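You operate a simulated robot arm through the tools that you are given. There is no shell and no other tool. Be economical: measure what you need, move in short steps, check, and stop when the job is done.

The job below is to be done with a simulated robot arm. You get a single attempt, and the scene is never put back.

TASK
Put the yellow slips on the top of the back desk away on the left end of the front desk. Then take the yellow bundle on the top of the back desk and put it away in the long black tray. Then put the withdrawal holder that says "810" from the top of the back desk on the top of the archive cupboard. Then stack the lemon can from the top of the back desk on top of the cherry can. Then put the green coin roll from the wing of the back desk on the output tray of the black printer. Then put the binder marked "cards" from the top of the archive cupboard on the top of the back desk. Then take the glass on the top of the small desk and put it away on the top of the shelf cupboard. Then take the black cartridge that says "NEW" from the long grey tray and leave it on the ledge of the tall cupboard. Then take the yellow seal from the top of the safe and leave it on the white paper stack on the top of the sealing table. Then take the stamp that says "received" from the left end of the front desk and put it on the top of the archive cupboard. Do these in the order given. Set down upright: withdrawal holder, glass, black cartridge.

The check looks at the end state, three seconds after you hand in, the way a careful person would. Anything else that was tipped, shoved, dropped, spilled or broken makes it a failure. A push-on lid holds only when it is set on centred and level and pressed home; a screw cap is set on level and turned clockwise until tight.

THE ROBOT
A 6-joint arm with a four-finger gripper on a trunk, on a base that drives. Base frame: it is fixed to the floor where the robot stands at the start and does not move with it; the origin is under the middle of the robot, x ahead of it, y to its left, z up; the surface under the hand at the start is at about z = 750. Units: mm, degrees, N and s.
With the tool pointing down near the work surface it reaches from about 100 to 920 mm from the robot's upright axis, wherever it stands. Its first joint turns from -166.0 to 166.0 degrees. Places, roughly: binder [-1750, -2250, 1000]; black cartridge [500, -4250, 750]; can [500, -1500, 750]; glass (7x7x9 cm) [700, -3900, 800]; green coin roll [0, -1500, 750]; ledge of the tall cupboard [1700, -5200, 800]; left end of the front desk [2600, -1200, 800]; long black tray (71x19 cm) [820, -4400, 760]; output tray of the black printer (23x24 cm) [800, -780, 960]; paper stack [3500, -5250, 750]; stamp [2750, -1500, 750]; top of the archive cupboard [-1800, -2200, 800]; top of the back desk [600, -200, 800]; top of the shelf cupboard [2800, 3200, 800]; withdrawal holder [500, 0, 750]; yellow bundle [250, 250, 750]; yellow seal [2250, -5250, 1250]; yellow slips [500, 0, 750]. Payload 3.43 kg.
The tool frame sits at the grasp point between the pads (the TCP): z along the fingers, y along the line on which they close. The tips reach 30 mm beyond it. The gripper opens to 120 mm. The gripper's body begins 85 mm behind the TCP.
Orientation is that of the tool frame in the base frame, as a unit quaternion [w, x, y, z]. With the fingers straight down and closing along the base's y, the tool's x points along the base's -x, its y along +y and its z along -z.

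THE INTERFACE
- The arm moves only by the tool arm_command. Its argument "deltas" is one flat list of numbers, 7 for each row, row after row: the shift along the tool's x, y, z in cm, then the turn, a rotation vector about the tool's x, y, z in degrees, then the gripper command, from -1 (shut) to 1 (fully open), values between in proportion. In form: [tx, ty, tz, ax, ay, az, jaw, tx, ty, tz, ax, ay, az, jaw, ...]. A call has 1 to 10 rows; each row shifts and turns the commanded pose from where the row before left it, along the tool's axes as they then stand. A row lasts 0.2 s, in which the tool goes at most 50 mm and 8.6 degrees; a call with a longer step from one row to the next is refused whole, and so is a gripper value outside its range. Where a pose cannot be reached the arm comes as near as it can. A force on the tool above 40 N (or 10 N above the force at the start of the call, whichever is more), or a blocked arm, ends the call early, and 0.2 s more pass. The fingers move at their own pace and stop on an object; they squeeze with about 43 N. The grip force told is the motor's: it shows also when the fingers shut on nothing. Time passes only in rows, and 0.2 s behind the last, so rows that do not move let the fingers close. It gives the time, the measured TCP pose, the force on the tool (base axes), the opening and the grip force at its end, in the units of the frame above (readings bear some noise), with the torque about the TCP (base axes, N m) and any sound that the robot's microphone picked up.
- Cameras (640 x 400 px; columns grow to the right, rows downward): "scene" is now at [64.9, 188.5, 1453.5]; the picture's right is [-0.15, -0.99, 0.00], its down [-0.60, 0.09, -0.80] and it looks along [0.79, -0.12, -0.60] (base axes); focal length 242 px, centre (320, 200). "wrist" rides on the gripper at [71, -17, -121] in the tool frame; the picture's right is [0.23, 0.97, 0.00], its down [-0.81, 0.19, -0.55] and it looks along [-0.54, 0.13, 0.83] (tool axes); focal length 275 px, centre (320, 200). There is no depth. A picture from a camera that has moved, and an enlarged one, comes with that camera's place and axes in the base frame and with its lens.
- grab_frame(camera): a new picture of that camera. The clock stands still meanwhile.
- raise_lower(by): slides the trunk up (or, below 0, down) by that many mm; the arm and the scene camera ride with it, the base frame stays. It gives what a move gives, with no picture.
- drive_base(legs): drives the robot by 1 to 6 legs, each [ahead, left, turn to the left] in mm, mm and degrees, along the robot's own axes; the way and the turn of a leg run together, so that a leg with both is an arc; at most 1500 mm and 180 degrees a leg. The arm and the cameras ride along, it lands a little off, and it stops where it bumps. It gives what a move gives.
- pan_tilt(pan, tilt): turns the head with the scene camera to pan (to the left, within 120 degrees either way) and tilt (down, from -29 to 69), counted from straight ahead of the robot. It gives what a move gives.
- close_up(camera, box): a new picture of the part [left, top, right, bottom] of that camera's present view, enlarged. The clock stands still meanwhile.
- sign_off(): hands the job in; it is judged then, once.

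Go step by step. Nothing tells you exact positions but the pictures and the camera data: compare them with the known pose of the tool, close in by small moves and look again before you grip or let go. The budget is 525 turns and 300 pictures, counting those below and the enlarged ones. Unless the task says otherwise, let go and move clear before handing in, and close with one line.

The tools are called after "Call:" as name(argument=value, ...) on one line, values as JSON. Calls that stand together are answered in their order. arm_command: Moves the arm, as the interface text tells. Its arguments: {"type":"object","properties":{"deltas":{"type":"array","items":{"type":"number"}}},"required":["deltas"]} The other tools are called the same way: raise_lower (by) slides the trunk up or down; drive_base (legs) drives the base; pan_tilt (pan, tilt) turns the head that bears the scene camera; grab_frame (camera) takes a picture; close_up (camera, box) takes an enlarged picture of a part of a camera's view; sign_off () hands the job in.

At the start:

```text
clock: 0.0
tool_pos: [547.1, -13.8, 1222.8]
orientation: [0.0, 0.0, 1.0, 0.0]
contact_force: [-0.6, 0.0, -0.2]
torque: [0.0, -0.01, 0.01]
gripper_width: 119.8
finger_force: 0.1
trunk travel left (down, up): [-25.0, 515.0]
robot x, y, heading: [3.5, -2.0, -0.1]
head pan, tilt: [-35.4, 65.8]
```

scene: 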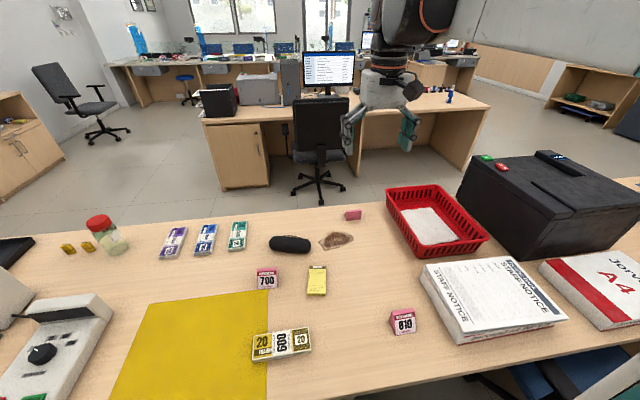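
wrist: 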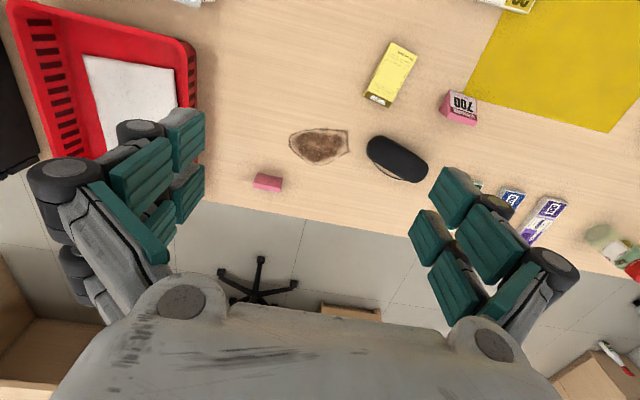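

I see the back desk ahead with the yellow slips near (545, 125), the yellow bundle near (365, 245) and the 810 holder near (370, -100). I'll look closer first.

Call:
close_up(camera="scene", box=[220, 230, 460, 380])

Call:
close_up(camera="scene", box=[120, 30, 500, 200])

Call:
pan_tilt(pan=-90, tilt=35)

Call:
grab_frame(camera="scene")

```text
2.67 times, centred on (340, 305) of scene
camera zoom: at [64.9, 188.5, 1453.5], right [-0.15, -0.99, 0.0], down [-0.6, 0.09, -0.8], along [0.79, -0.12, -0.6], focal length 646 px, centre (267, -80)
```

zoom: 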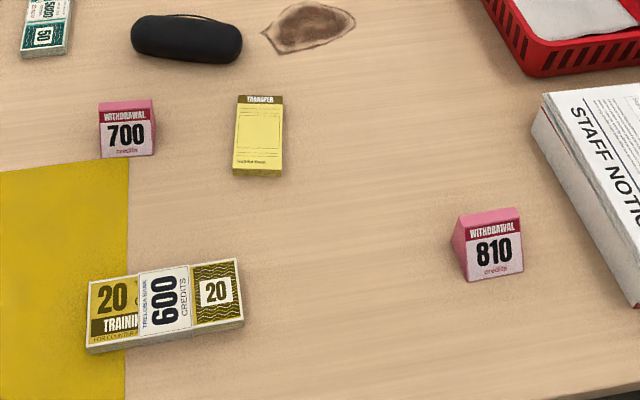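

```text
1.68 times, centred on (310, 115) of scene
camera zoom: at [64.9, 188.5, 1453.5], right [-0.15, -0.99, 0.0], down [-0.6, 0.09, -0.8], along [0.79, -0.12, -0.6], focal length 408 px, centre (337, 343)
```

zoom: 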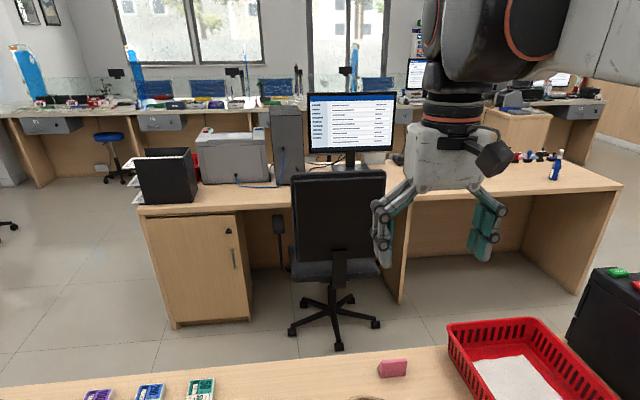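

```text
clock: 1.2
tool_pos: [546.7, -13.3, 1223.5]
orientation: [0.0, 0.0, 1.0, 0.001]
contact_force: [-0.8, -0.2, 0.5]
torque: [0.0, -0.03, 0.03]
gripper_width: 119.9
finger_force: 0.1
trunk travel left (down, up): [-25.0, 515.0]
robot x, y, heading: [-0.2, -7.7, -0.2]
head pan, tilt: [-90.0, 35.0]
```

```text
295 pictures are left
camera scene: at [63.7, 189.2, 1450.3], right [-0.15, -0.99, 0.0], down [-0.63, 0.09, -0.77], along [0.77, -0.11, -0.63], focal length 242 px, centre (320, 200)
```

scene: 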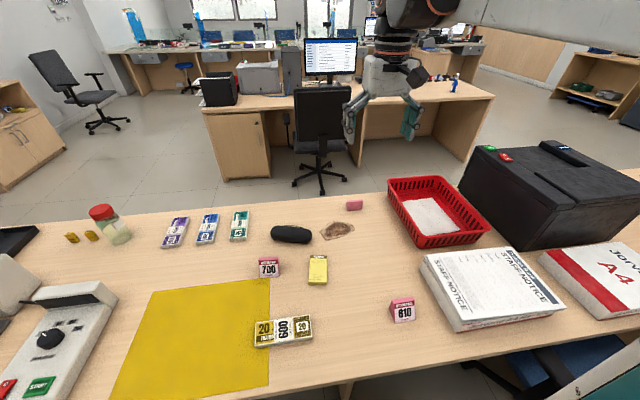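

The head reports it is turned, but the picture looks nearly the same. I'll take another frame to check whether the head really moved.

Call:
grab_frame(camera="scene")

```text
294 pictures are left
camera scene: at [63.7, 189.2, 1450.3], right [-0.15, -0.99, 0.0], down [-0.63, 0.09, -0.77], along [0.77, -0.11, -0.63], focal length 242 px, centre (320, 200)
```

scene: 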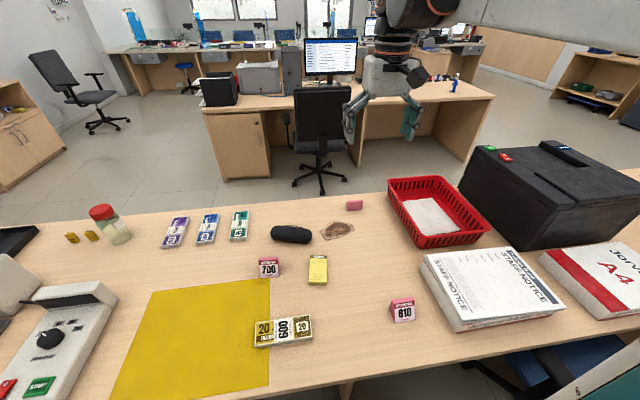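

The picture shows the head barely moved, though the reading says otherwise. I'll test with a different setting.

Call:
pan_tilt(pan=30, tilt=20)

Call:
grab_frame(camera="scene")

```text
clock: 3.2
tool_pos: [546.8, -14.4, 1222.6]
orientation: [0.0, 0.001, 1.0, 0.0]
contact_force: [0.0, -0.3, -0.1]
torque: [-0.02, 0.04, 0.02]
gripper_width: 120.1
finger_force: 0.2
trunk travel left (down, up): [-25.0, 515.0]
robot x, y, heading: [2.7, -2.1, 0.1]
head pan, tilt: [30.0, 20.0]
```

```text
293 pictures are left
camera scene: at [59.8, 248.2, 1480.7], right [0.5, -0.87, 0.0], down [-0.3, -0.17, -0.94], along [0.81, 0.47, -0.34], focal length 242 px, centre (320, 200)
```

scene: 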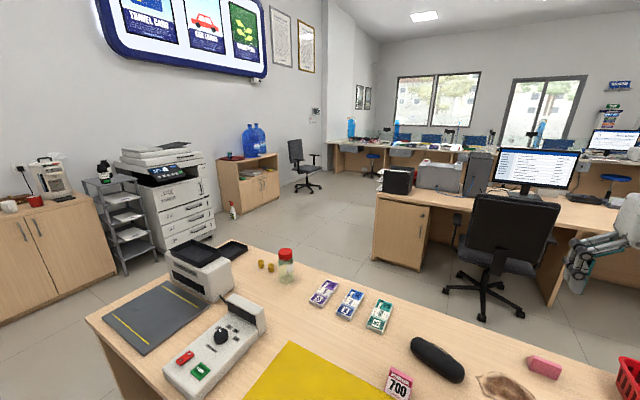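

Pan to +30 works. I'll try the right side again.

Call:
pan_tilt(pan=-60, tilt=20)

Call:
grab_frame(camera="scene")

```text
clock: 4.9
tool_pos: [547.7, -14.3, 1223.9]
orientation: [0.001, 0.0, 1.0, 0.0]
contact_force: [0.0, -0.4, -0.1]
torque: [0.0, 0.01, 0.02]
gripper_width: 120.0
finger_force: 0.0
trunk travel left (down, up): [-25.0, 515.0]
robot x, y, heading: [1.8, 3.2, 0.0]
head pan, tilt: [-60.0, 20.0]
```

```text
292 pictures are left
camera scene: at [70.5, 183.7, 1481.0], right [-0.19, -0.98, 0.0], down [-0.33, 0.07, -0.94], along [0.92, -0.18, -0.34], focal length 242 px, centre (320, 200)
```

scene: 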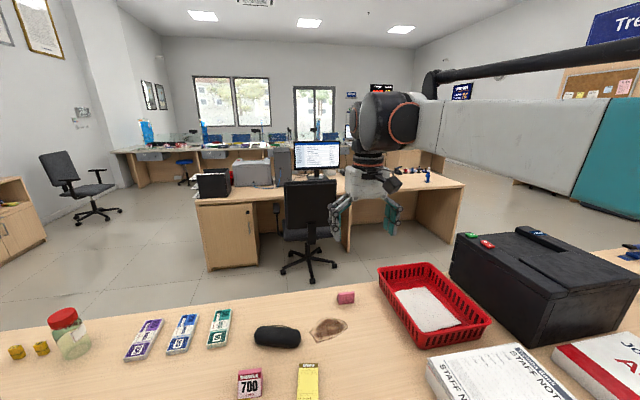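

The head is blocked by the arm on the right side, but the layout is clear enough. Scene and wrist cameras agree the slips are near (542, 127); I'll move above them and look.

Call:
arm_command(deltas=[0.15, 4.7, 0, 0, 0, 0, 1, 0.15, 4.7, 0, 0, 0, 0, 1, 0.1, 4.7, 0, 0, 0, 0, 1, 0, 0, 4.8, 0, 0, 0, 1, 0, 0, 4.8, 0, 0, 0, 1, 0, 0, 4.8, 0, 0, 0, 1, 0, 0, 4.8, 0, 0, 0, 1, 0, 0, 4.8, 0, 0, 0, 1, 0, 0, 4.8, 0, 0, 0, 1, 0, 0, 4.8, 0, 0, 0, 1])

Call:
grab_frame(camera="wrist")

```text
clock: 7.1
tool_pos: [542.5, 127.0, 886.0]
orientation: [0.0, 0.0, 1.0, 0.0]
contact_force: [-0.3, 0.3, 0.9]
torque: [0.01, -0.05, 0.01]
gripper_width: 119.7
finger_force: 0.1
trunk travel left (down, up): [-25.0, 515.0]
robot x, y, heading: [2.1, -1.3, 0.0]
head pan, tilt: [-60.0, 20.0]
```

```text
291 pictures are left
camera wrist: at [471.2, 110.3, 1007.4], right [-0.23, 0.97, 0.0], down [0.81, 0.19, 0.55], along [0.54, 0.13, -0.83], focal length 275 px, centre (320, 200)
```

wrist: 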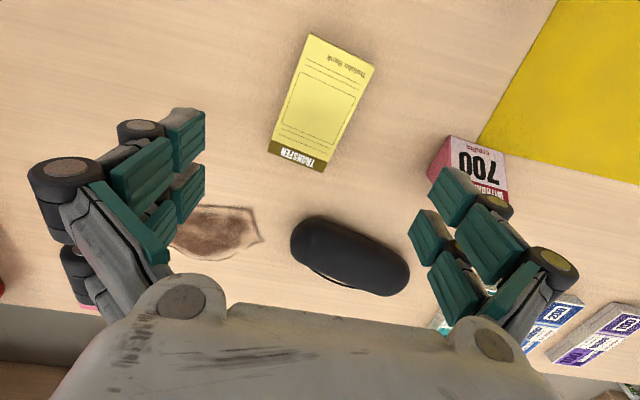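

The slips lie under the tool, turned about -7.6°. I'll align, descend close to the desk and check.

Call:
arm_command(deltas=[-0.1, -0.2, 0, 0, 0, 7.5, 0.5, 0, 0, 3.3, 0, 0, 0, 0.5, 0, 0, 3.3, 0, 0, 0, 0.5, 0, 0, 3.1, 0, 0, 0, 0.5])

Call:
grab_frame(camera="wrist")

```text
clock: 8.1
tool_pos: [544.2, 126.0, 790.9]
orientation: [0.0, 0.064, 0.998, -0.001]
contact_force: [-0.6, 0.2, -0.3]
torque: [0.02, -0.04, 0.03]
gripper_width: 89.7
finger_force: 0.0
trunk travel left (down, up): [-25.0, 515.0]
robot x, y, heading: [-1.7, 0.0, -0.2]
head pan, tilt: [-60.0, 20.0]
```

```text
290 pictures are left
camera wrist: at [471.7, 117.6, 911.0], right [-0.1, 0.99, 0.0], down [0.83, 0.08, 0.55], along [0.55, 0.06, -0.83], focal length 275 px, centre (320, 200)
```

wrist: 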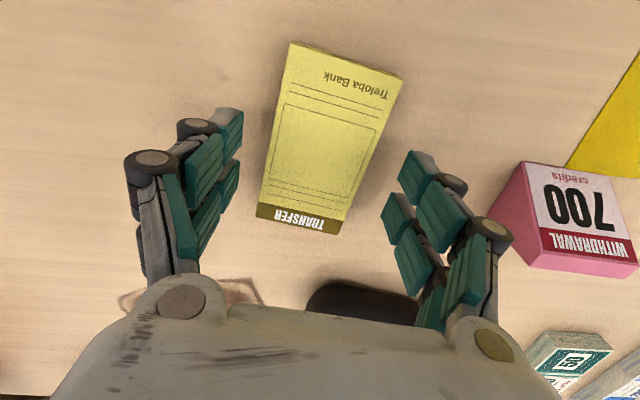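

Aligned and centred. Lower the last bit and close.

Call:
arm_command(deltas=[0, 0, 0.7, 0, 0, 0, 0.5, 0, 0, 0, 0, 0, 0, -1, 0, 0, 0, 0, 0, 0, -1, 0, 0, 0, 0, 0, 0, -1])

Call:
grab_frame(camera="wrist")

```text
clock: 9.1
tool_pos: [544.1, 125.6, 783.5]
orientation: [0.0, 0.065, 0.998, 0.0]
contact_force: [-0.6, 0.3, 1.2]
torque: [-0.02, -0.08, -0.04]
gripper_width: 57.1
finger_force: 42.5
trunk travel left (down, up): [-25.0, 515.0]
robot x, y, heading: [-1.8, -1.3, -0.1]
head pan, tilt: [-60.0, 20.0]
```

```text
289 pictures are left
camera wrist: at [471.6, 117.6, 903.4], right [-0.1, 0.99, 0.0], down [0.83, 0.08, 0.55], along [0.55, 0.06, -0.83], focal length 275 px, centre (320, 200)
```

wrist: 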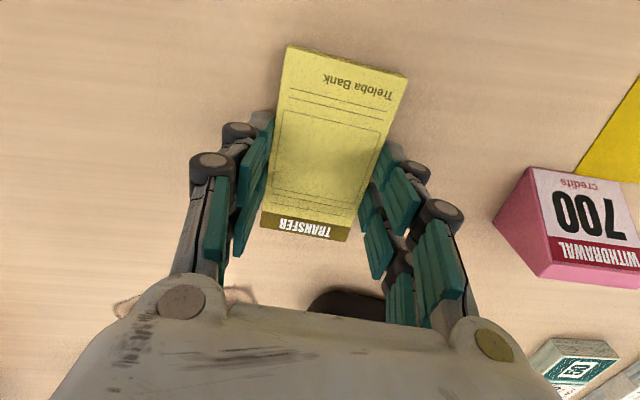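

Gripped (57 mm). I'll lift high.

Call:
arm_command(deltas=[0, 0, -3, 0, 0, 0, -1, 0, 0, -4.8, 0, 0, 0, -1, 0, 0, -4.8, 0, 0, 0, -1, 0, 0, -4.8, 0, 0, 0, -1, 0, 0, -4.8, 0, 0, 0, -1, 0, 0, -4.8, 0, 0, 0, -1, 0, 0, -4.8, 0, 0, 0, -1, 0, 0, -4.8, 0, 0, 0, -1, 0, 0, -4.8, 0, 0, 0, -1, 0, -2, 0, 0, 0, 0, -1])

Call:
pan_tilt(pan=90, tilt=25)

Call:
grab_frame(camera="scene")

Call:
grab_frame(camera="wrist")

```text
clock: 11.3
tool_pos: [539.9, 107.0, 1197.5]
orientation: [0.0, 0.065, 0.998, 0.0]
contact_force: [0.0, 0.9, 0.4]
torque: [-0.06, -0.01, 0.03]
gripper_width: 0.0
finger_force: 33.6
trunk travel left (down, up): [-25.0, 515.0]
robot x, y, heading: [-2.3, 0.9, 0.0]
head pan, tilt: [-60.0, 20.0]
```

```text
clock: 13.6
tool_pos: [539.7, 105.8, 1197.2]
orientation: [0.0, 0.066, 0.998, -0.001]
contact_force: [0.1, -0.4, 0.1]
torque: [-0.02, -0.01, 0.01]
gripper_width: 0.2
finger_force: 33.3
trunk travel left (down, up): [-25.0, 515.0]
robot x, y, heading: [0.1, 0.4, -0.2]
head pan, tilt: [90.0, 25.0]
```

```text
288 pictures are left
camera scene: at [64.5, 164.9, 1479.0], right [-0.4, -0.92, 0.0], down [-0.33, 0.14, -0.93], along [0.86, -0.37, -0.36], focal length 242 px, centre (320, 200)
```

scene: 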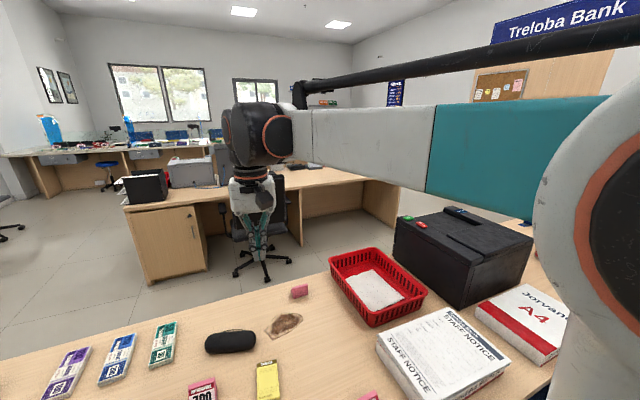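

```text
287 pictures are left
camera wrist: at [467.9, 97.5, 1317.4], right [-0.1, 0.99, 0.0], down [0.83, 0.08, 0.55], along [0.55, 0.06, -0.83], focal length 275 px, centre (320, 200)
```

wrist: 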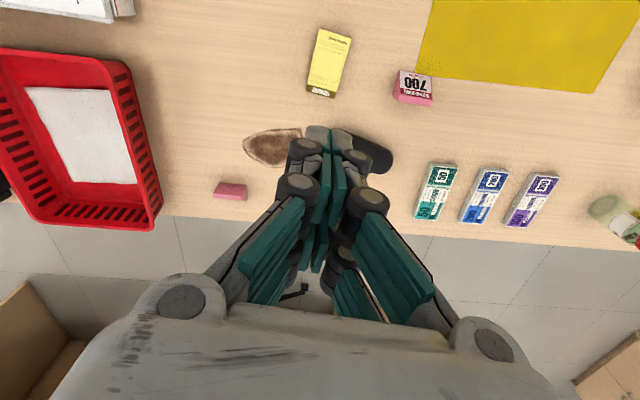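

The slips slid out of the grip and stayed on the desk. I'll go back down and grip lower this time.

Call:
arm_command(deltas=[0, 1.7, 0, 0, 0, 0, 0.3, 0, 0, 4.9, 0, 0, 0, 0.3, 0, 0, 4.9, 0, 0, 0, 0.3, 0, 0, 4.9, 0, 0, 0, 0.3, 0, 0, 4.9, 0, 0, 0, 0.3, 0, 0, 4.9, 0, 0, 0, 0.3, 0, 0, 4.9, 0, 0, 0, 0.3, 0, 0, 4.9, 0, 0, 0, 0.3, 0, 0, 4.9, 0, 0, 0, 0.3])

Call:
grab_frame(camera="wrist")

```text
clock: 15.6
tool_pos: [545.0, 122.1, 804.3]
orientation: [-0.001, 0.065, 0.998, 0.0]
contact_force: [0.0, 0.2, -0.4]
torque: [0.05, -0.04, 0.03]
gripper_width: 78.0
finger_force: 0.0
trunk travel left (down, up): [-25.0, 515.0]
robot x, y, heading: [-0.8, -1.4, -0.3]
head pan, tilt: [90.0, 25.0]
```

```text
286 pictures are left
camera wrist: at [471.7, 114.1, 924.8], right [-0.1, 0.99, 0.0], down [0.83, 0.08, 0.55], along [0.55, 0.06, -0.83], focal length 275 px, centre (320, 200)
```

wrist: 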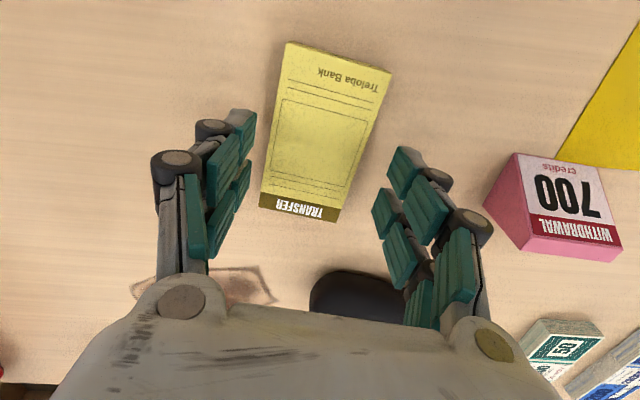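

Good position. Lower to just above the desk, grip, and lift a little to test.

Call:
arm_command(deltas=[0, 0.2, 1.3, 0, 0, 0, 0.3, 0, 0, 1.05, 0, 0, 0, 0.3, 0, 0, 0, 0, 0, 0, -1, 0, 0, 0, 0, 0, 0, -1, 0, 0, 0, 0, 0, 0, -1, 0, 0, -1, 0, 0, 0, -1, 0, 0, -1, 0, 0, 0, -1, 0, 0, -1, 0, 0, 0, -1])

Call:
grab_frame(camera="wrist")

```text
clock: 17.4
tool_pos: [544.2, 123.8, 812.5]
orientation: [0.001, 0.066, 0.998, 0.0]
contact_force: [-0.1, 0.0, 0.1]
torque: [0.01, 0.01, -0.03]
gripper_width: 57.2
finger_force: 42.9
trunk travel left (down, up): [-25.0, 515.0]
robot x, y, heading: [2.7, 2.2, 0.1]
head pan, tilt: [90.0, 25.0]
```

```text
285 pictures are left
camera wrist: at [471.3, 115.9, 932.3], right [-0.1, 0.99, 0.0], down [0.83, 0.08, 0.55], along [0.55, 0.06, -0.83], focal length 275 px, centre (320, 200)
```

wrist: 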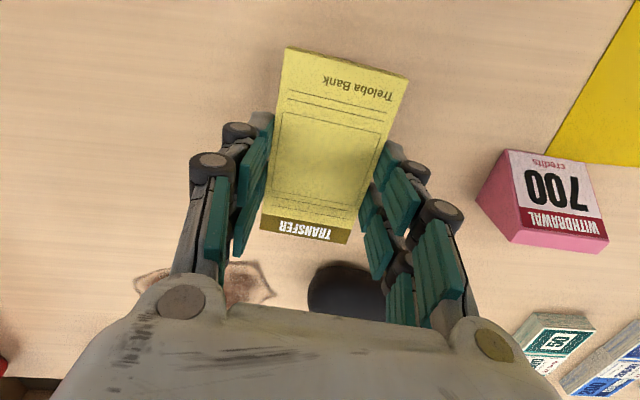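

Held this time. Continue lifting gently.

Call:
arm_command(deltas=[0, 0, -2, 0, 0, 0, -1, 0, 0, -2.5, 0, 0, 0, -1, 0, 0, -3, 0, 0, 0, -1, 0, 0, -3, 0, 0, 0, -1, 0, 0, -3, 0, 0, 0, -1, 0, 0, -3, 0, 0, 0, -1, 0, 0, -3, 0, 0, 0, -1, 0, 0, -3, 0, 0, 0, -1, 0, 0, -3, 0, 0, 0, -1, 0, 0, -2, 0, 0, 0, -1])

Call:
grab_frame(camera="scene")

```text
clock: 19.6
tool_pos: [542.8, 123.4, 1086.7]
orientation: [0.0, 0.066, 0.998, 0.0]
contact_force: [-0.8, 0.7, -1.5]
torque: [0.02, -0.02, -0.03]
gripper_width: 57.3
finger_force: 42.6
trunk travel left (down, up): [-25.0, 515.0]
robot x, y, heading: [1.5, -1.0, 0.0]
head pan, tilt: [90.0, 25.0]
```

```text
284 pictures are left
camera scene: at [-20.9, 293.8, 1472.6], right [1.0, 0.0, 0.0], down [0.0, -0.42, -0.91], along [0.0, 0.91, -0.42], focal length 242 px, centre (320, 200)
```

scene: 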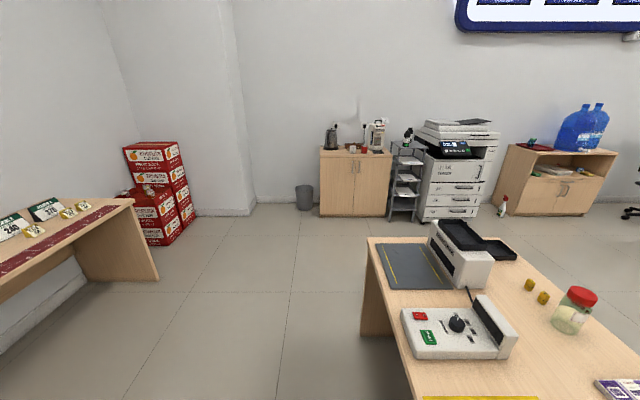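

The head does settle, just later. I'll raise the trunk for clearance, then drive left around the desk end and into the aisle.

Call:
raise_lower(by=200)

Call:
drive_base(legs=[[-100, 0, 0], [0, 1000, 0], [0, 950, 0]])

Call:
pan_tilt(pan=0, tilt=40)

Call:
grab_frame(camera="scene")

```text
clock: 21.8
tool_pos: [544.2, 123.9, 1286.9]
orientation: [0.0, 0.065, 0.998, -0.001]
contact_force: [0.0, 1.0, -1.2]
torque: [0.02, 0.01, -0.04]
gripper_width: 57.5
finger_force: 42.5
trunk travel left (down, up): [-225.0, 315.0]
robot x, y, heading: [-2.9, -0.7, -0.1]
head pan, tilt: [90.0, 25.0]
```

```text
clock: 32.3
tool_pos: [463.0, 2076.0, 1286.6]
orientation: [0.0, 0.072, 0.997, 0.0]
contact_force: [-0.3, 0.0, -0.6]
torque: [-0.02, 0.03, 0.01]
gripper_width: 57.1
finger_force: 43.1
trunk travel left (down, up): [-225.0, 315.0]
robot x, y, heading: [-88.2, 1956.4, -0.8]
head pan, tilt: [90.0, 25.0]
```

```text
clock: 34.0
tool_pos: [462.5, 2074.7, 1286.0]
orientation: [0.0, 0.072, 0.997, 0.0]
contact_force: [0.0, -0.2, -0.5]
torque: [0.04, 0.02, 0.0]
gripper_width: 57.3
finger_force: 43.2
trunk travel left (down, up): [-225.0, 315.0]
robot x, y, heading: [-83.2, 1960.7, -0.7]
head pan, tilt: [0.0, 40.0]
```

```text
283 pictures are left
camera scene: at [-16.5, 2162.4, 1649.8], right [0.02, -1.0, 0.0], down [-0.64, -0.01, -0.77], along [0.77, 0.02, -0.64], focal length 242 px, centre (320, 200)
```

scene: 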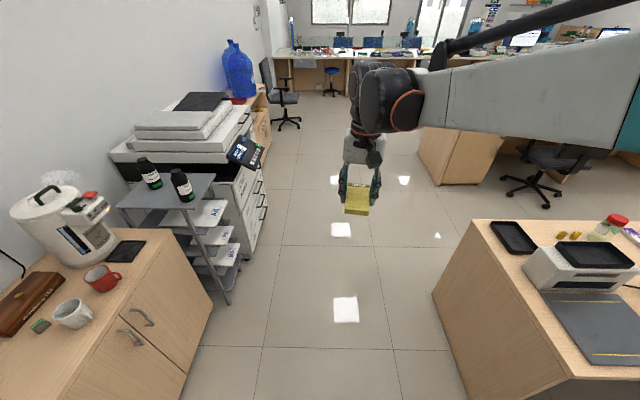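

Path ahead is clear. Drive ahead past the desk end, then look along the aisle.

Call:
drive_base(legs=[[1435, 0, 0.7]])

Call:
grab_frame(camera="scene")

Call:
pan_tilt(pan=-10, tilt=55)

Call:
drive_base(legs=[[0, -1200, 0]])

Call:
grab_frame(camera="scene")

```text
clock: 41.2
tool_pos: [1905.3, 2072.4, 1285.1]
orientation: [0.0, 0.067, 0.998, -0.001]
contact_force: [0.4, -0.1, -0.6]
torque: [-0.04, 0.01, -0.02]
gripper_width: 57.0
finger_force: 43.1
trunk travel left (down, up): [-225.0, 315.0]
robot x, y, heading: [1356.8, 1954.7, 0.0]
head pan, tilt: [0.0, 40.0]
```

```text
282 pictures are left
camera scene: at [1425.3, 2153.0, 1649.8], right [0.03, -1.0, 0.0], down [-0.64, -0.02, -0.77], along [0.77, 0.03, -0.64], focal length 242 px, centre (320, 200)
```

scene: 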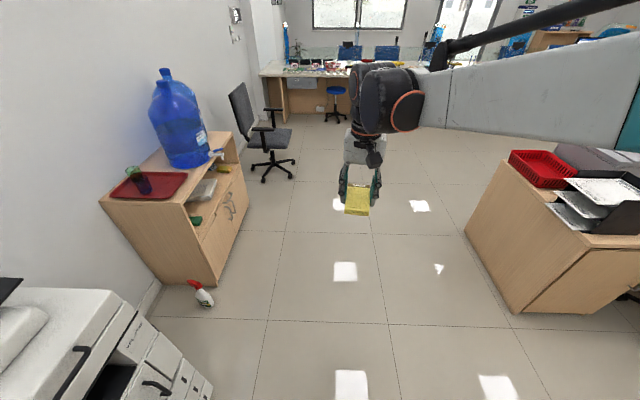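

```text
clock: 41.9
tool_pos: [1904.8, 2072.3, 1287.1]
orientation: [0.0, 0.066, 0.998, 0.0]
contact_force: [-0.2, -0.1, -0.1]
torque: [0.0, -0.01, 0.01]
gripper_width: 57.4
finger_force: 43.0
trunk travel left (down, up): [-225.0, 315.0]
robot x, y, heading: [1363.1, 1952.2, 0.3]
head pan, tilt: [-10.0, 55.0]
```

```text
clock: 48.0
tool_pos: [1906.1, 870.3, 1286.5]
orientation: [0.0, 0.065, 0.998, 0.001]
contact_force: [-0.7, -0.2, -0.9]
torque: [0.02, -0.01, -0.01]
gripper_width: 57.1
finger_force: 42.8
trunk travel left (down, up): [-225.0, 315.0]
robot x, y, heading: [1361.2, 742.2, 0.4]
head pan, tilt: [-10.0, 55.0]
```

```text
281 pictures are left
camera scene: at [1422.0, 949.0, 1642.2], right [0.05, -1.0, 0.0], down [-0.71, -0.03, -0.71], along [0.71, 0.03, -0.71], focal length 242 px, centre (320, 200)
```

scene: 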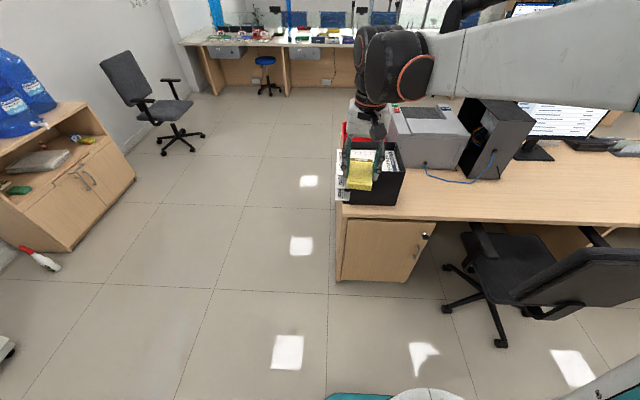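

The chair stands around x≥1790, so I'll keep nearer the back desk side (x≈1280) and go past it in stages.

Call:
drive_base(legs=[[-80, 0, -0.3], [0, -900, 0]])

Call:
grab_frame(camera="scene")

```text
clock: 53.4
tool_pos: [1825.5, -31.6, 1286.6]
orientation: [0.0, 0.068, 0.998, 0.0]
contact_force: [0.1, 0.0, 0.2]
torque: [0.03, 0.0, -0.01]
gripper_width: 57.0
finger_force: 42.8
trunk travel left (down, up): [-225.0, 315.0]
robot x, y, heading: [1278.8, -155.8, -0.3]
head pan, tilt: [-10.0, 55.0]
```

```text
280 pictures are left
camera scene: at [1337.7, 51.9, 1636.5], right [0.05, -1.0, 0.0], down [-0.75, -0.04, -0.66], along [0.65, 0.03, -0.76], focal length 242 px, centre (320, 200)
```

scene: 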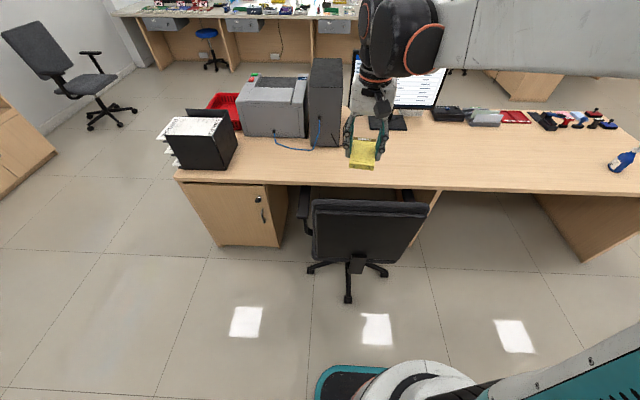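

Robot base is about 240 mm in radius, so there is plenty of room. Continue to y ≈ -1150.

Call:
drive_base(legs=[[0, -1000, 0.3], [350, 0, 0]])

Call:
grab_frame(camera="scene")

```text
clock: 60.5
tool_pos: [2170.9, -1035.8, 1285.6]
orientation: [0.0, 0.069, 0.998, 0.0]
contact_force: [0.0, 0.1, -0.7]
torque: [0.0, 0.02, -0.03]
gripper_width: 57.1
finger_force: 42.9
trunk travel left (down, up): [-225.0, 315.0]
robot x, y, heading: [1624.3, -1150.3, -0.7]
head pan, tilt: [-10.0, 55.0]
```

```text
279 pictures are left
camera scene: at [1681.7, -949.7, 1633.8], right [0.05, -1.0, 0.0], down [-0.78, -0.04, -0.63], along [0.63, 0.03, -0.78], focal length 242 px, centre (320, 200)
```

scene: 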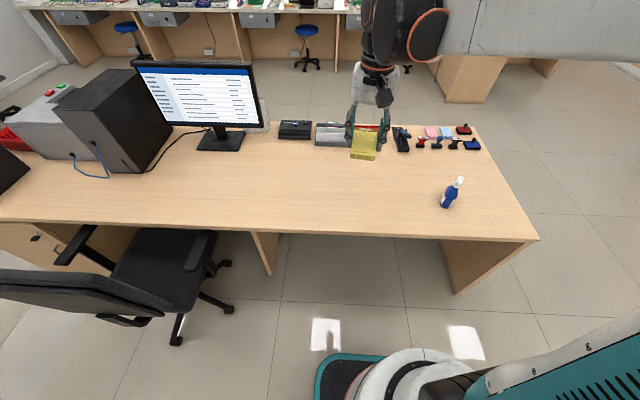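

The left-end area of the front desk is clear around (2500, -1190). I'll move the base closer and lower.

Call:
drive_base(legs=[[250, -130, 0.7]])

Call:
raise_lower(by=-200)

Call:
arm_command(deltas=[-4, 0, 0, 0, 0, 0, -1, -4, 0, 0, 0, 0, 0, -1, 0, 0, 3, 0, 0, 0, -1, 0, 0, 4, 0, 0, 0, -1, 0, 0, 4, 0, 0, 0, -1, 0, 0, 4, 0, 0, 0, -1, 0, 0, 4, 0, 0, 0, -1, 0, 0, 2, 0, 0, 0, -1])

Call:
grab_frame(camera="scene")

Call:
grab_frame(camera="wrist")

```text
clock: 62.4
tool_pos: [2419.3, -1160.8, 1286.2]
orientation: [0.001, 0.065, 0.998, 0.0]
contact_force: [0.8, 0.2, -0.3]
torque: [0.04, -0.01, 0.0]
gripper_width: 57.1
finger_force: 42.2
trunk travel left (down, up): [-225.0, 315.0]
robot x, y, heading: [1872.3, -1286.9, 0.2]
head pan, tilt: [-10.0, 55.0]
```

```text
clock: 64.6
tool_pos: [2418.1, -1161.3, 1087.3]
orientation: [0.0, 0.064, 0.998, 0.0]
contact_force: [0.0, 0.2, -0.6]
torque: [0.0, -0.01, 0.01]
gripper_width: 57.3
finger_force: 42.8
trunk travel left (down, up): [-25.0, 515.0]
robot x, y, heading: [1873.1, -1285.5, 0.1]
head pan, tilt: [-10.0, 55.0]
```

```text
clock: 66.4
tool_pos: [2497.3, -1172.0, 875.8]
orientation: [-0.001, 0.065, 0.998, -0.001]
contact_force: [0.5, -0.8, -0.9]
torque: [0.02, -0.04, 0.03]
gripper_width: 57.2
finger_force: 42.9
trunk travel left (down, up): [-25.0, 515.0]
robot x, y, heading: [1869.4, -1287.1, 0.4]
head pan, tilt: [-10.0, 55.0]
```

```text
278 pictures are left
camera scene: at [1924.0, -1097.0, 1428.6], right [-0.17, -0.99, 0.0], down [-0.81, 0.14, -0.57], along [0.56, -0.1, -0.82], focal length 242 px, centre (320, 200)
```

scene: 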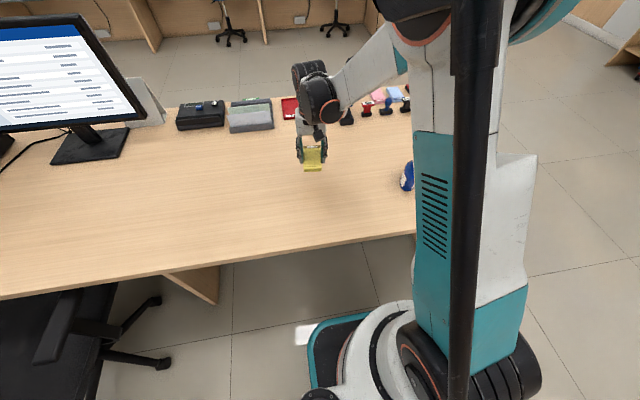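

```text
277 pictures are left
camera wrist: at [2424.1, -1180.3, 996.2], right [-0.1, 0.99, 0.0], down [0.83, 0.09, 0.55], along [0.55, 0.06, -0.83], focal length 275 px, centre (320, 200)
```

wrist: 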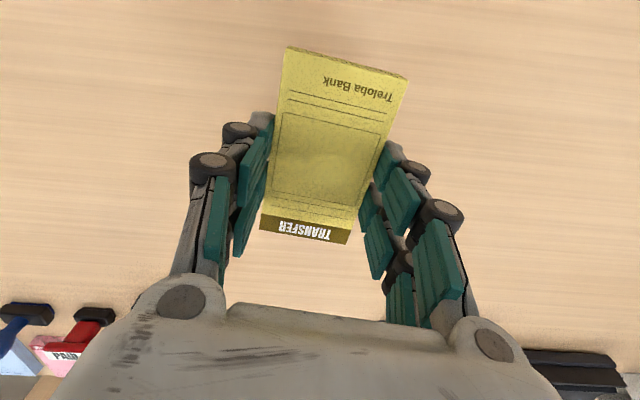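

Area below is clear. Extend slightly, lower to the desk.

Call:
arm_command(deltas=[-4, 0, 2, 0, 0, 0, -1, 0, 0, 3, 0, 0, 0, -1, 0, 0, 2.5, 0, 0, 0, -1, 0, 0, 1.2, 0, 0, 0, -1])

Call:
arm_command(deltas=[0, 0, 0.3, 0, 0, 0, -1, 0, 0, 0.3, 0, 0, 0, -1, 0, 0, 0.2, 0, 0, 0, -1])

Call:
grab_frame(camera="wrist")

```text
clock: 67.4
tool_pos: [2536.9, -1176.8, 789.3]
orientation: [-0.001, 0.065, 0.998, 0.0]
contact_force: [-0.5, 0.0, -1.0]
torque: [0.05, 0.01, 0.0]
gripper_width: 57.1
finger_force: 43.1
trunk travel left (down, up): [-25.0, 515.0]
robot x, y, heading: [1872.9, -1288.5, 0.0]
head pan, tilt: [-10.0, 55.0]
```

```text
clock: 68.2
tool_pos: [2536.7, -1176.5, 782.7]
orientation: [0.0, 0.065, 0.998, 0.0]
contact_force: [-0.1, 0.1, -0.4]
torque: [-0.01, -0.01, -0.02]
gripper_width: 57.1
finger_force: 42.9
trunk travel left (down, up): [-25.0, 515.0]
robot x, y, heading: [1872.6, -1286.1, -0.1]
head pan, tilt: [-10.0, 55.0]
```

```text
276 pictures are left
camera wrist: at [2464.7, -1185.0, 901.8], right [-0.1, 0.99, 0.0], down [0.83, 0.09, 0.55], along [0.55, 0.06, -0.83], focal length 275 px, centre (320, 200)
```

wrist: 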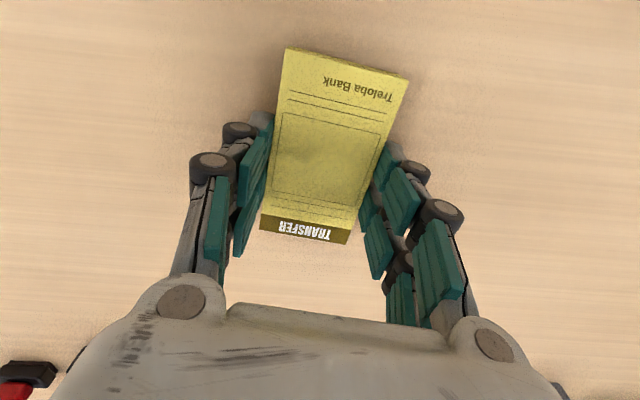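

Nearly on the desk. A last millimetre or two, then release and lift.

Call:
arm_command(deltas=[0, 0, 0.15, 0, 0, 0, -1, 0, 0, 0, 0, 0, 0, 0.3, 0, 0, 0, 0, 0, 0, 0.3, 0, 0, -2, 0, 0, 0, 0.3, 0, 0, -4, 0, 0, 0, 0.3, 0, 0, -4.5, 0, 0, 0, 0.3, 0, 0, -4.5, 0, 0, 0, 0.3, 0, 0, -4.5, 0, 0, 0, 0.3, 0, 0, -4.5, 0, 0, 0, 0.3, 0, 0, -4.5, 0, 0, 0, 0.3])

Call:
grab_frame(camera="wrist")

```text
clock: 70.4
tool_pos: [2536.8, -1176.5, 1063.8]
orientation: [0.0, 0.064, 0.998, 0.0]
contact_force: [-0.4, 0.0, 0.4]
torque: [0.0, 0.02, 0.01]
gripper_width: 78.0
finger_force: 0.1
trunk travel left (down, up): [-25.0, 515.0]
robot x, y, heading: [1875.2, -1288.5, -0.0]
head pan, tilt: [-10.0, 55.0]
```

```text
275 pictures are left
camera wrist: at [2464.9, -1184.6, 1184.6], right [-0.1, 0.99, 0.0], down [0.83, 0.09, 0.55], along [0.55, 0.06, -0.83], focal length 275 px, centre (320, 200)
```

wrist: 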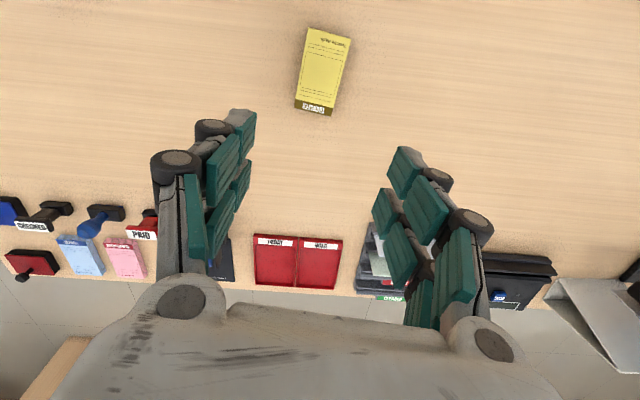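

Slips are placed at the left end. Next the yellow bundle: I'll raise, retreat into the aisle and approach the back desk from its rear side.

Call:
raise_lower(by=200)

Call:
drive_base(legs=[[-600, 0, 0], [0, 1000, 0], [0, 600, 0], [0, 0, 90], [0, 0, 90]])

Call:
pan_tilt(pan=0, tilt=50)

Call:
grab_frame(camera="scene")

```text
clock: 72.5
tool_pos: [2538.0, -1176.6, 1263.4]
orientation: [0.001, 0.064, 0.998, -0.001]
contact_force: [-0.5, -0.1, -0.3]
torque: [-0.03, 0.0, 0.0]
gripper_width: 78.3
finger_force: 0.1
trunk travel left (down, up): [-225.0, 315.0]
robot x, y, heading: [1872.6, -1285.0, 0.0]
head pan, tilt: [-10.0, 55.0]
```

```text
clock: 91.3
tool_pos: [613.2, 195.1, 1263.6]
orientation: [0.0, 0.998, -0.06, 0.0]
contact_force: [-0.4, -0.8, 0.1]
torque: [0.01, -0.01, 0.01]
gripper_width: 77.6
finger_force: 0.0
trunk travel left (down, up): [-225.0, 315.0]
robot x, y, heading: [1276.6, 313.2, -179.4]
head pan, tilt: [-10.0, 55.0]
```

```text
clock: 92.1
tool_pos: [612.9, 195.3, 1264.5]
orientation: [0.001, 0.998, -0.059, 0.001]
contact_force: [-0.8, 0.8, 0.6]
torque: [-0.01, 0.01, -0.01]
gripper_width: 77.9
finger_force: 0.0
trunk travel left (down, up): [-225.0, 315.0]
robot x, y, heading: [1278.8, 311.6, -178.9]
head pan, tilt: [0.0, 50.0]
```

```text
274 pictures are left
camera scene: at [1220.2, 112.4, 1635.1], right [-0.01, 1.0, 0.0], down [0.77, 0.01, -0.64], along [-0.64, -0.01, -0.77], focal length 242 px, centre (320, 200)
```

scene: 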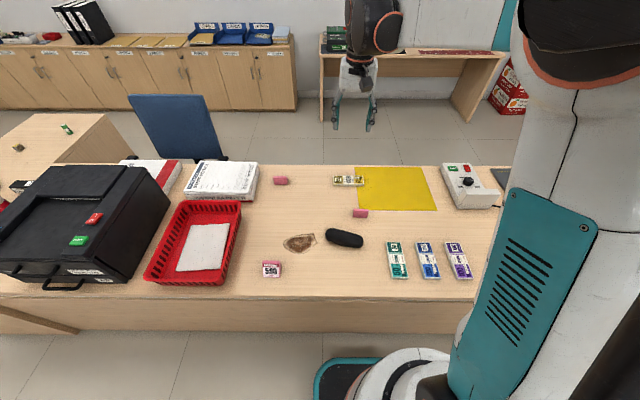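

The bundle sits near (360, 245) at the edge of the yellow mat. I'll come up to the desk, lower the trunk and turn the gripper 81°.

Call:
drive_base(legs=[[80, 0, 0]])

Call:
raise_lower(by=-200)

Call:
arm_command(deltas=[0, 0, 0, 0, 0, 8.1, 0.3, 0, 0, 0, 0, 0, 8.1, 0.3, 0, 0, 0, 0, 0, 8.1, 0.3, 0, 0, 0, 0, 0, 8.1, 0.3, 0, 0, 0, 0, 0, 8.1, 0.3, 0, 0, 0, 0, 0, 8.1, 0.3, 0, 0, 0, 0, 0, 8.1, 0.3, 0, 0, 0, 0, 0, 8.1, 0.3, 0, 0, 0, 0, 0, 8.1, 0.3, 0, 0, 0, 0, 0, 8.1, 0.3])

Call:
grab_frame(camera="wrist")

```text
clock: 93.1
tool_pos: [531.7, 193.1, 1263.0]
orientation: [0.0, 0.998, -0.059, 0.001]
contact_force: [-0.4, -0.2, -1.2]
torque: [-0.02, -0.08, -0.01]
gripper_width: 78.2
finger_force: 0.0
trunk travel left (down, up): [-225.0, 315.0]
robot x, y, heading: [1196.5, 312.6, -179.4]
head pan, tilt: [0.0, 50.0]
```

```text
clock: 95.3
tool_pos: [533.2, 193.7, 1064.0]
orientation: [0.0, 0.998, -0.059, 0.0]
contact_force: [1.0, 0.2, -0.1]
torque: [0.05, -0.01, 0.03]
gripper_width: 77.9
finger_force: 0.1
trunk travel left (down, up): [-25.0, 515.0]
robot x, y, heading: [1197.8, 309.6, -179.1]
head pan, tilt: [0.0, 50.0]
```

```text
clock: 97.5
tool_pos: [531.8, 193.7, 1064.3]
orientation: [-0.001, 0.72, -0.694, 0.0]
contact_force: [-0.6, 0.2, 0.0]
torque: [0.0, -0.01, -0.03]
gripper_width: 78.0
finger_force: 0.0
trunk travel left (down, up): [-25.0, 515.0]
robot x, y, heading: [1197.0, 308.1, -179.2]
head pan, tilt: [0.0, 50.0]
```

```text
273 pictures are left
camera wrist: at [552.5, 122.8, 1184.1], right [-0.96, -0.26, 0.0], down [-0.22, 0.8, 0.55], along [-0.15, 0.53, -0.83], focal length 275 px, centre (320, 200)
```

wrist: 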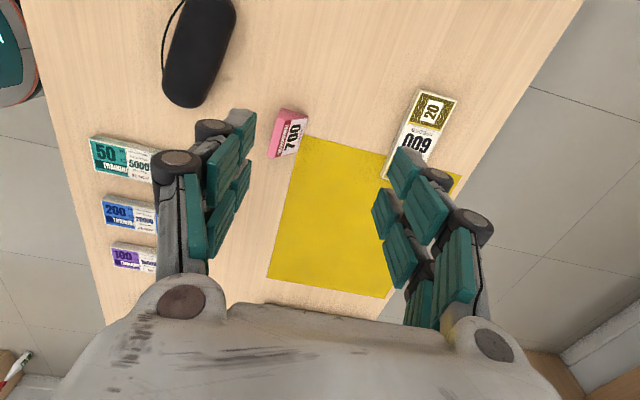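

Shift over the bundle and descend to an intermediate height.

Call:
arm_command(deltas=[-1.2, 4.35, 0, 0, 0, 0, 0.3, -1.5, 4.35, 0, 0, 0, 0, 0.3, -1.5, 4.35, 0, 0, 0, 0, 0.3, -1.5, 4.35, 0, 0, 0, 0, 0.3, 0, 0, 4.5, 0, 0, 0, 0.3, 0, 0, 4.5, 0, 0, 0, 0.3, 0, 0, 4.5, 0, 0, 0, 0.3, 0, 0, 4.5, 0, 0, 0, 0.3])

Call:
grab_frame(camera="wrist")

```text
clock: 99.3
tool_pos: [355.8, 243.7, 883.4]
orientation: [0.001, 0.721, -0.693, 0.0]
contact_force: [-0.2, 1.0, 0.3]
torque: [0.02, -0.01, 0.0]
gripper_width: 78.1
finger_force: 0.0
trunk travel left (down, up): [-25.0, 515.0]
robot x, y, heading: [1191.1, 311.1, -179.5]
head pan, tilt: [0.0, 50.0]
```

```text
272 pictures are left
camera wrist: at [375.5, 172.5, 1003.8], right [-0.96, -0.27, 0.0], down [-0.22, 0.8, 0.55], along [-0.15, 0.53, -0.83], focal length 275 px, centre (320, 200)
```

wrist: 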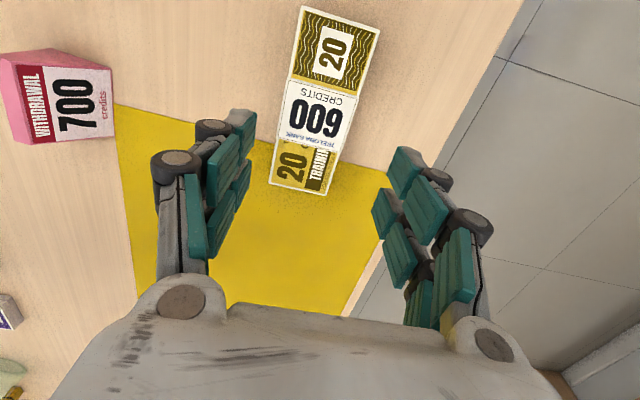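

Fine alignment: shift 3 mm, turn 2.5°, and descend to grip.

Call:
arm_command(deltas=[0.3, -0.35, 2.5, 0, 0, 2.5, 0.3, 0, 0, 3, 0, 0, 0, 0.3, 0, 0, 3, 0, 0, 0, 0.3, 0, 0, 1.55, 0, 0, 0, 0.3, 0, 0, 0, 0, 0, 0, 0.3])

Call:
grab_frame(camera="wrist")

```text
clock: 100.5
tool_pos: [360.3, 240.2, 784.1]
orientation: [0.0, -0.706, 0.709, 0.0]
contact_force: [0.2, 0.3, -0.5]
torque: [0.0, 0.02, -0.04]
gripper_width: 78.0
finger_force: 0.0
trunk travel left (down, up): [-25.0, 515.0]
robot x, y, heading: [1194.8, 309.2, -179.3]
head pan, tilt: [0.0, 50.0]
```

```text
271 pictures are left
camera wrist: at [377.2, 169.1, 903.4], right [-0.97, -0.22, 0.0], down [-0.19, 0.81, 0.55], along [-0.12, 0.54, -0.83], focal length 275 px, centre (320, 200)
```

wrist: 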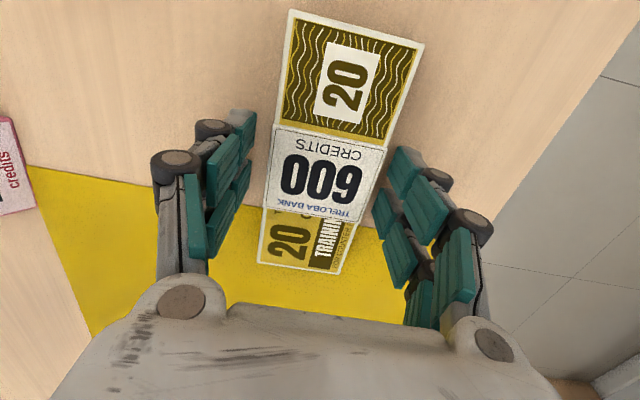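

Call:
arm_command(deltas=[0, 0, 0.2, 0, 0, 0, 0.3, 0, 0, 0, 0, 0, 0, -1, 0, 0, 0, 0, 0, 0, -1, 0, 0, 0, 0, 0, 0, -1, 0, 0, -1, 0, 0, 0, -1, 0, 0, -1.5, 0, 0, 0, -1, 0, 0, -2, 0, 0, 0, -1])

Call:
grab_frame(camera="wrist")

```text
clock: 102.1
tool_pos: [361.6, 242.9, 826.2]
orientation: [0.0, -0.706, 0.709, 0.0]
contact_force: [-0.1, 0.0, -1.1]
torque: [0.0, -0.01, -0.02]
gripper_width: 59.1
finger_force: 43.4
trunk travel left (down, up): [-25.0, 515.0]
robot x, y, heading: [1195.6, 309.8, -179.2]
head pan, tilt: [0.0, 50.0]
```

```text
270 pictures are left
camera wrist: at [377.3, 170.0, 946.2], right [-0.97, -0.22, 0.0], down [-0.19, 0.81, 0.55], along [-0.12, 0.54, -0.83], focal length 275 px, centre (320, 200)
```

wrist: 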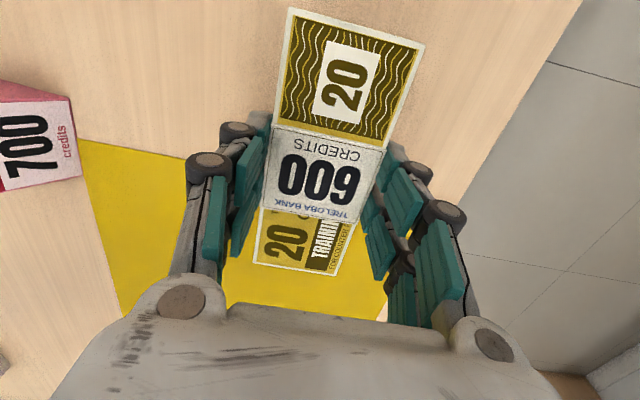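

Bundle held. Lift further, raise the trunk, back into the aisle and turn to face -y.

Call:
arm_command(deltas=[0, 0, -2.5, 0, 0, 0, -1, 0, 0, -3, 0, 0, 0, -1, 0, 0, -3, 0, 0, 0, -1, 0, 0, -3, 0, 0, 0, -1, 0, 0, -3, 0, 0, 0, -1, 0, 0, -3, 0, 0, 0, -1, 0, -2, -3, 0, 0, 0, -1, 0, -3, -3, 0, 0, 0, -1, 0, -3.5, -2, 0, 0, 0, -1, 0, -3, 0, 0, 0, 0, -1])

Call:
raise_lower(by=200)

Call:
arm_command(deltas=[0, -3, 0, 0, 0, 0, -1, 0, -4, 0, 0, 0, 0, -1, 0, -4, 0, 0, 0, 0, -1, 0, -4, 0, 0, 0, 0, -1, 0, -3, 0, 0, 0, 0, -1])

Call:
drive_base(legs=[[-80, 0, 0], [0, 0, 45], [0, 0, 45]])

Call:
grab_frame(camera="scene")

```text
clock: 104.3
tool_pos: [475.7, 240.4, 1081.0]
orientation: [0.0, -0.705, 0.709, 0.0]
contact_force: [0.2, 0.1, -0.3]
torque: [-0.03, -0.02, -0.04]
gripper_width: 59.0
finger_force: 43.0
trunk travel left (down, up): [-25.0, 515.0]
robot x, y, heading: [1196.7, 311.8, -179.6]
head pan, tilt: [0.0, 50.0]
```

```text
clock: 106.5
tool_pos: [474.5, 240.4, 1280.6]
orientation: [0.0, -0.705, 0.709, 0.0]
contact_force: [0.5, -0.2, -0.6]
torque: [-0.03, 0.0, 0.01]
gripper_width: 59.4
finger_force: 43.4
trunk travel left (down, up): [-225.0, 315.0]
robot x, y, heading: [1195.0, 308.2, -179.2]
head pan, tilt: [0.0, 50.0]
```

```text
clock: 107.7
tool_pos: [654.3, 240.1, 1281.5]
orientation: [0.0, -0.705, 0.709, 0.0]
contact_force: [0.2, 0.5, -1.0]
torque: [-0.01, 0.02, -0.01]
gripper_width: 59.4
finger_force: 42.9
trunk travel left (down, up): [-225.0, 315.0]
robot x, y, heading: [1196.9, 308.0, -179.4]
head pan, tilt: [0.0, 50.0]
```

```text
clock: 112.8
tool_pos: [1347.7, -231.2, 1280.9]
orientation: [0.001, 1.0, -0.004, 0.001]
contact_force: [0.8, -0.5, -0.9]
torque: [0.01, 0.0, 0.0]
gripper_width: 59.5
finger_force: 43.6
trunk travel left (down, up): [-225.0, 315.0]
robot x, y, heading: [1280.7, 311.3, -89.4]
head pan, tilt: [0.0, 50.0]
```

```text
269 pictures are left
camera scene: at [1476.0, 258.0, 1635.1], right [-1.0, -0.01, 0.0], down [-0.01, 0.77, -0.64], along [0.01, -0.64, -0.77], focal length 242 px, centre (320, 200)
```

scene: 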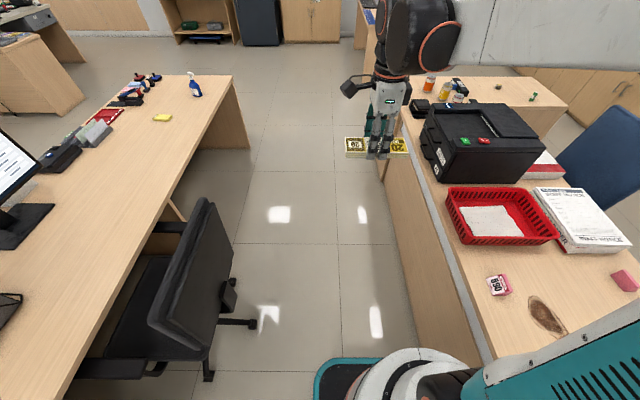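

Clear aisle ahead. I'll drive to about y = -1000 with the head tilted up to see farther.

Call:
drive_base(legs=[[1300, 0, -0.5]])

Call:
pan_tilt(pan=0, tilt=28)

Call:
grab_frame(camera="scene")

```text
clock: 119.5
tool_pos: [1360.6, -1555.1, 1280.8]
orientation: [0.0, 1.0, -0.003, 0.0]
contact_force: [0.0, -0.3, -0.5]
torque: [0.02, 0.01, 0.0]
gripper_width: 59.1
finger_force: 43.2
trunk travel left (down, up): [-225.0, 315.0]
robot x, y, heading: [1291.4, -1015.8, -89.1]
head pan, tilt: [0.0, 50.0]
```

```text
clock: 120.3
tool_pos: [1361.5, -1553.8, 1282.2]
orientation: [-0.001, 1.0, -0.003, 0.0]
contact_force: [0.8, 0.2, -0.6]
torque: [0.0, -0.02, 0.01]
gripper_width: 59.5
finger_force: 43.3
trunk travel left (down, up): [-225.0, 315.0]
robot x, y, heading: [1290.3, -1014.2, -89.3]
head pan, tilt: [0.0, 28.0]
```

```text
268 pictures are left
camera scene: at [1489.9, -1079.7, 1667.8], right [-1.0, -0.01, 0.0], down [0.0, 0.47, -0.88], along [0.01, -0.88, -0.47], focal length 242 px, centre (320, 200)
```

scene: 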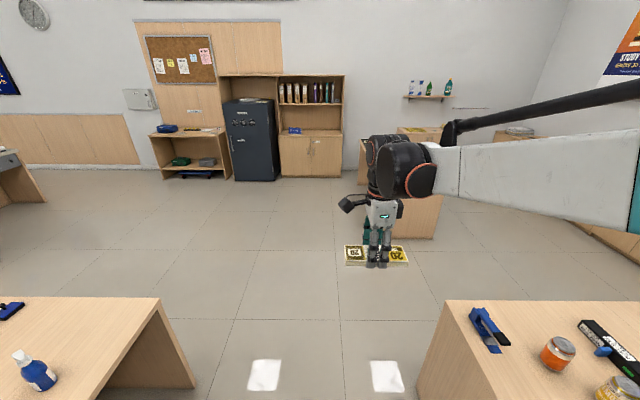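

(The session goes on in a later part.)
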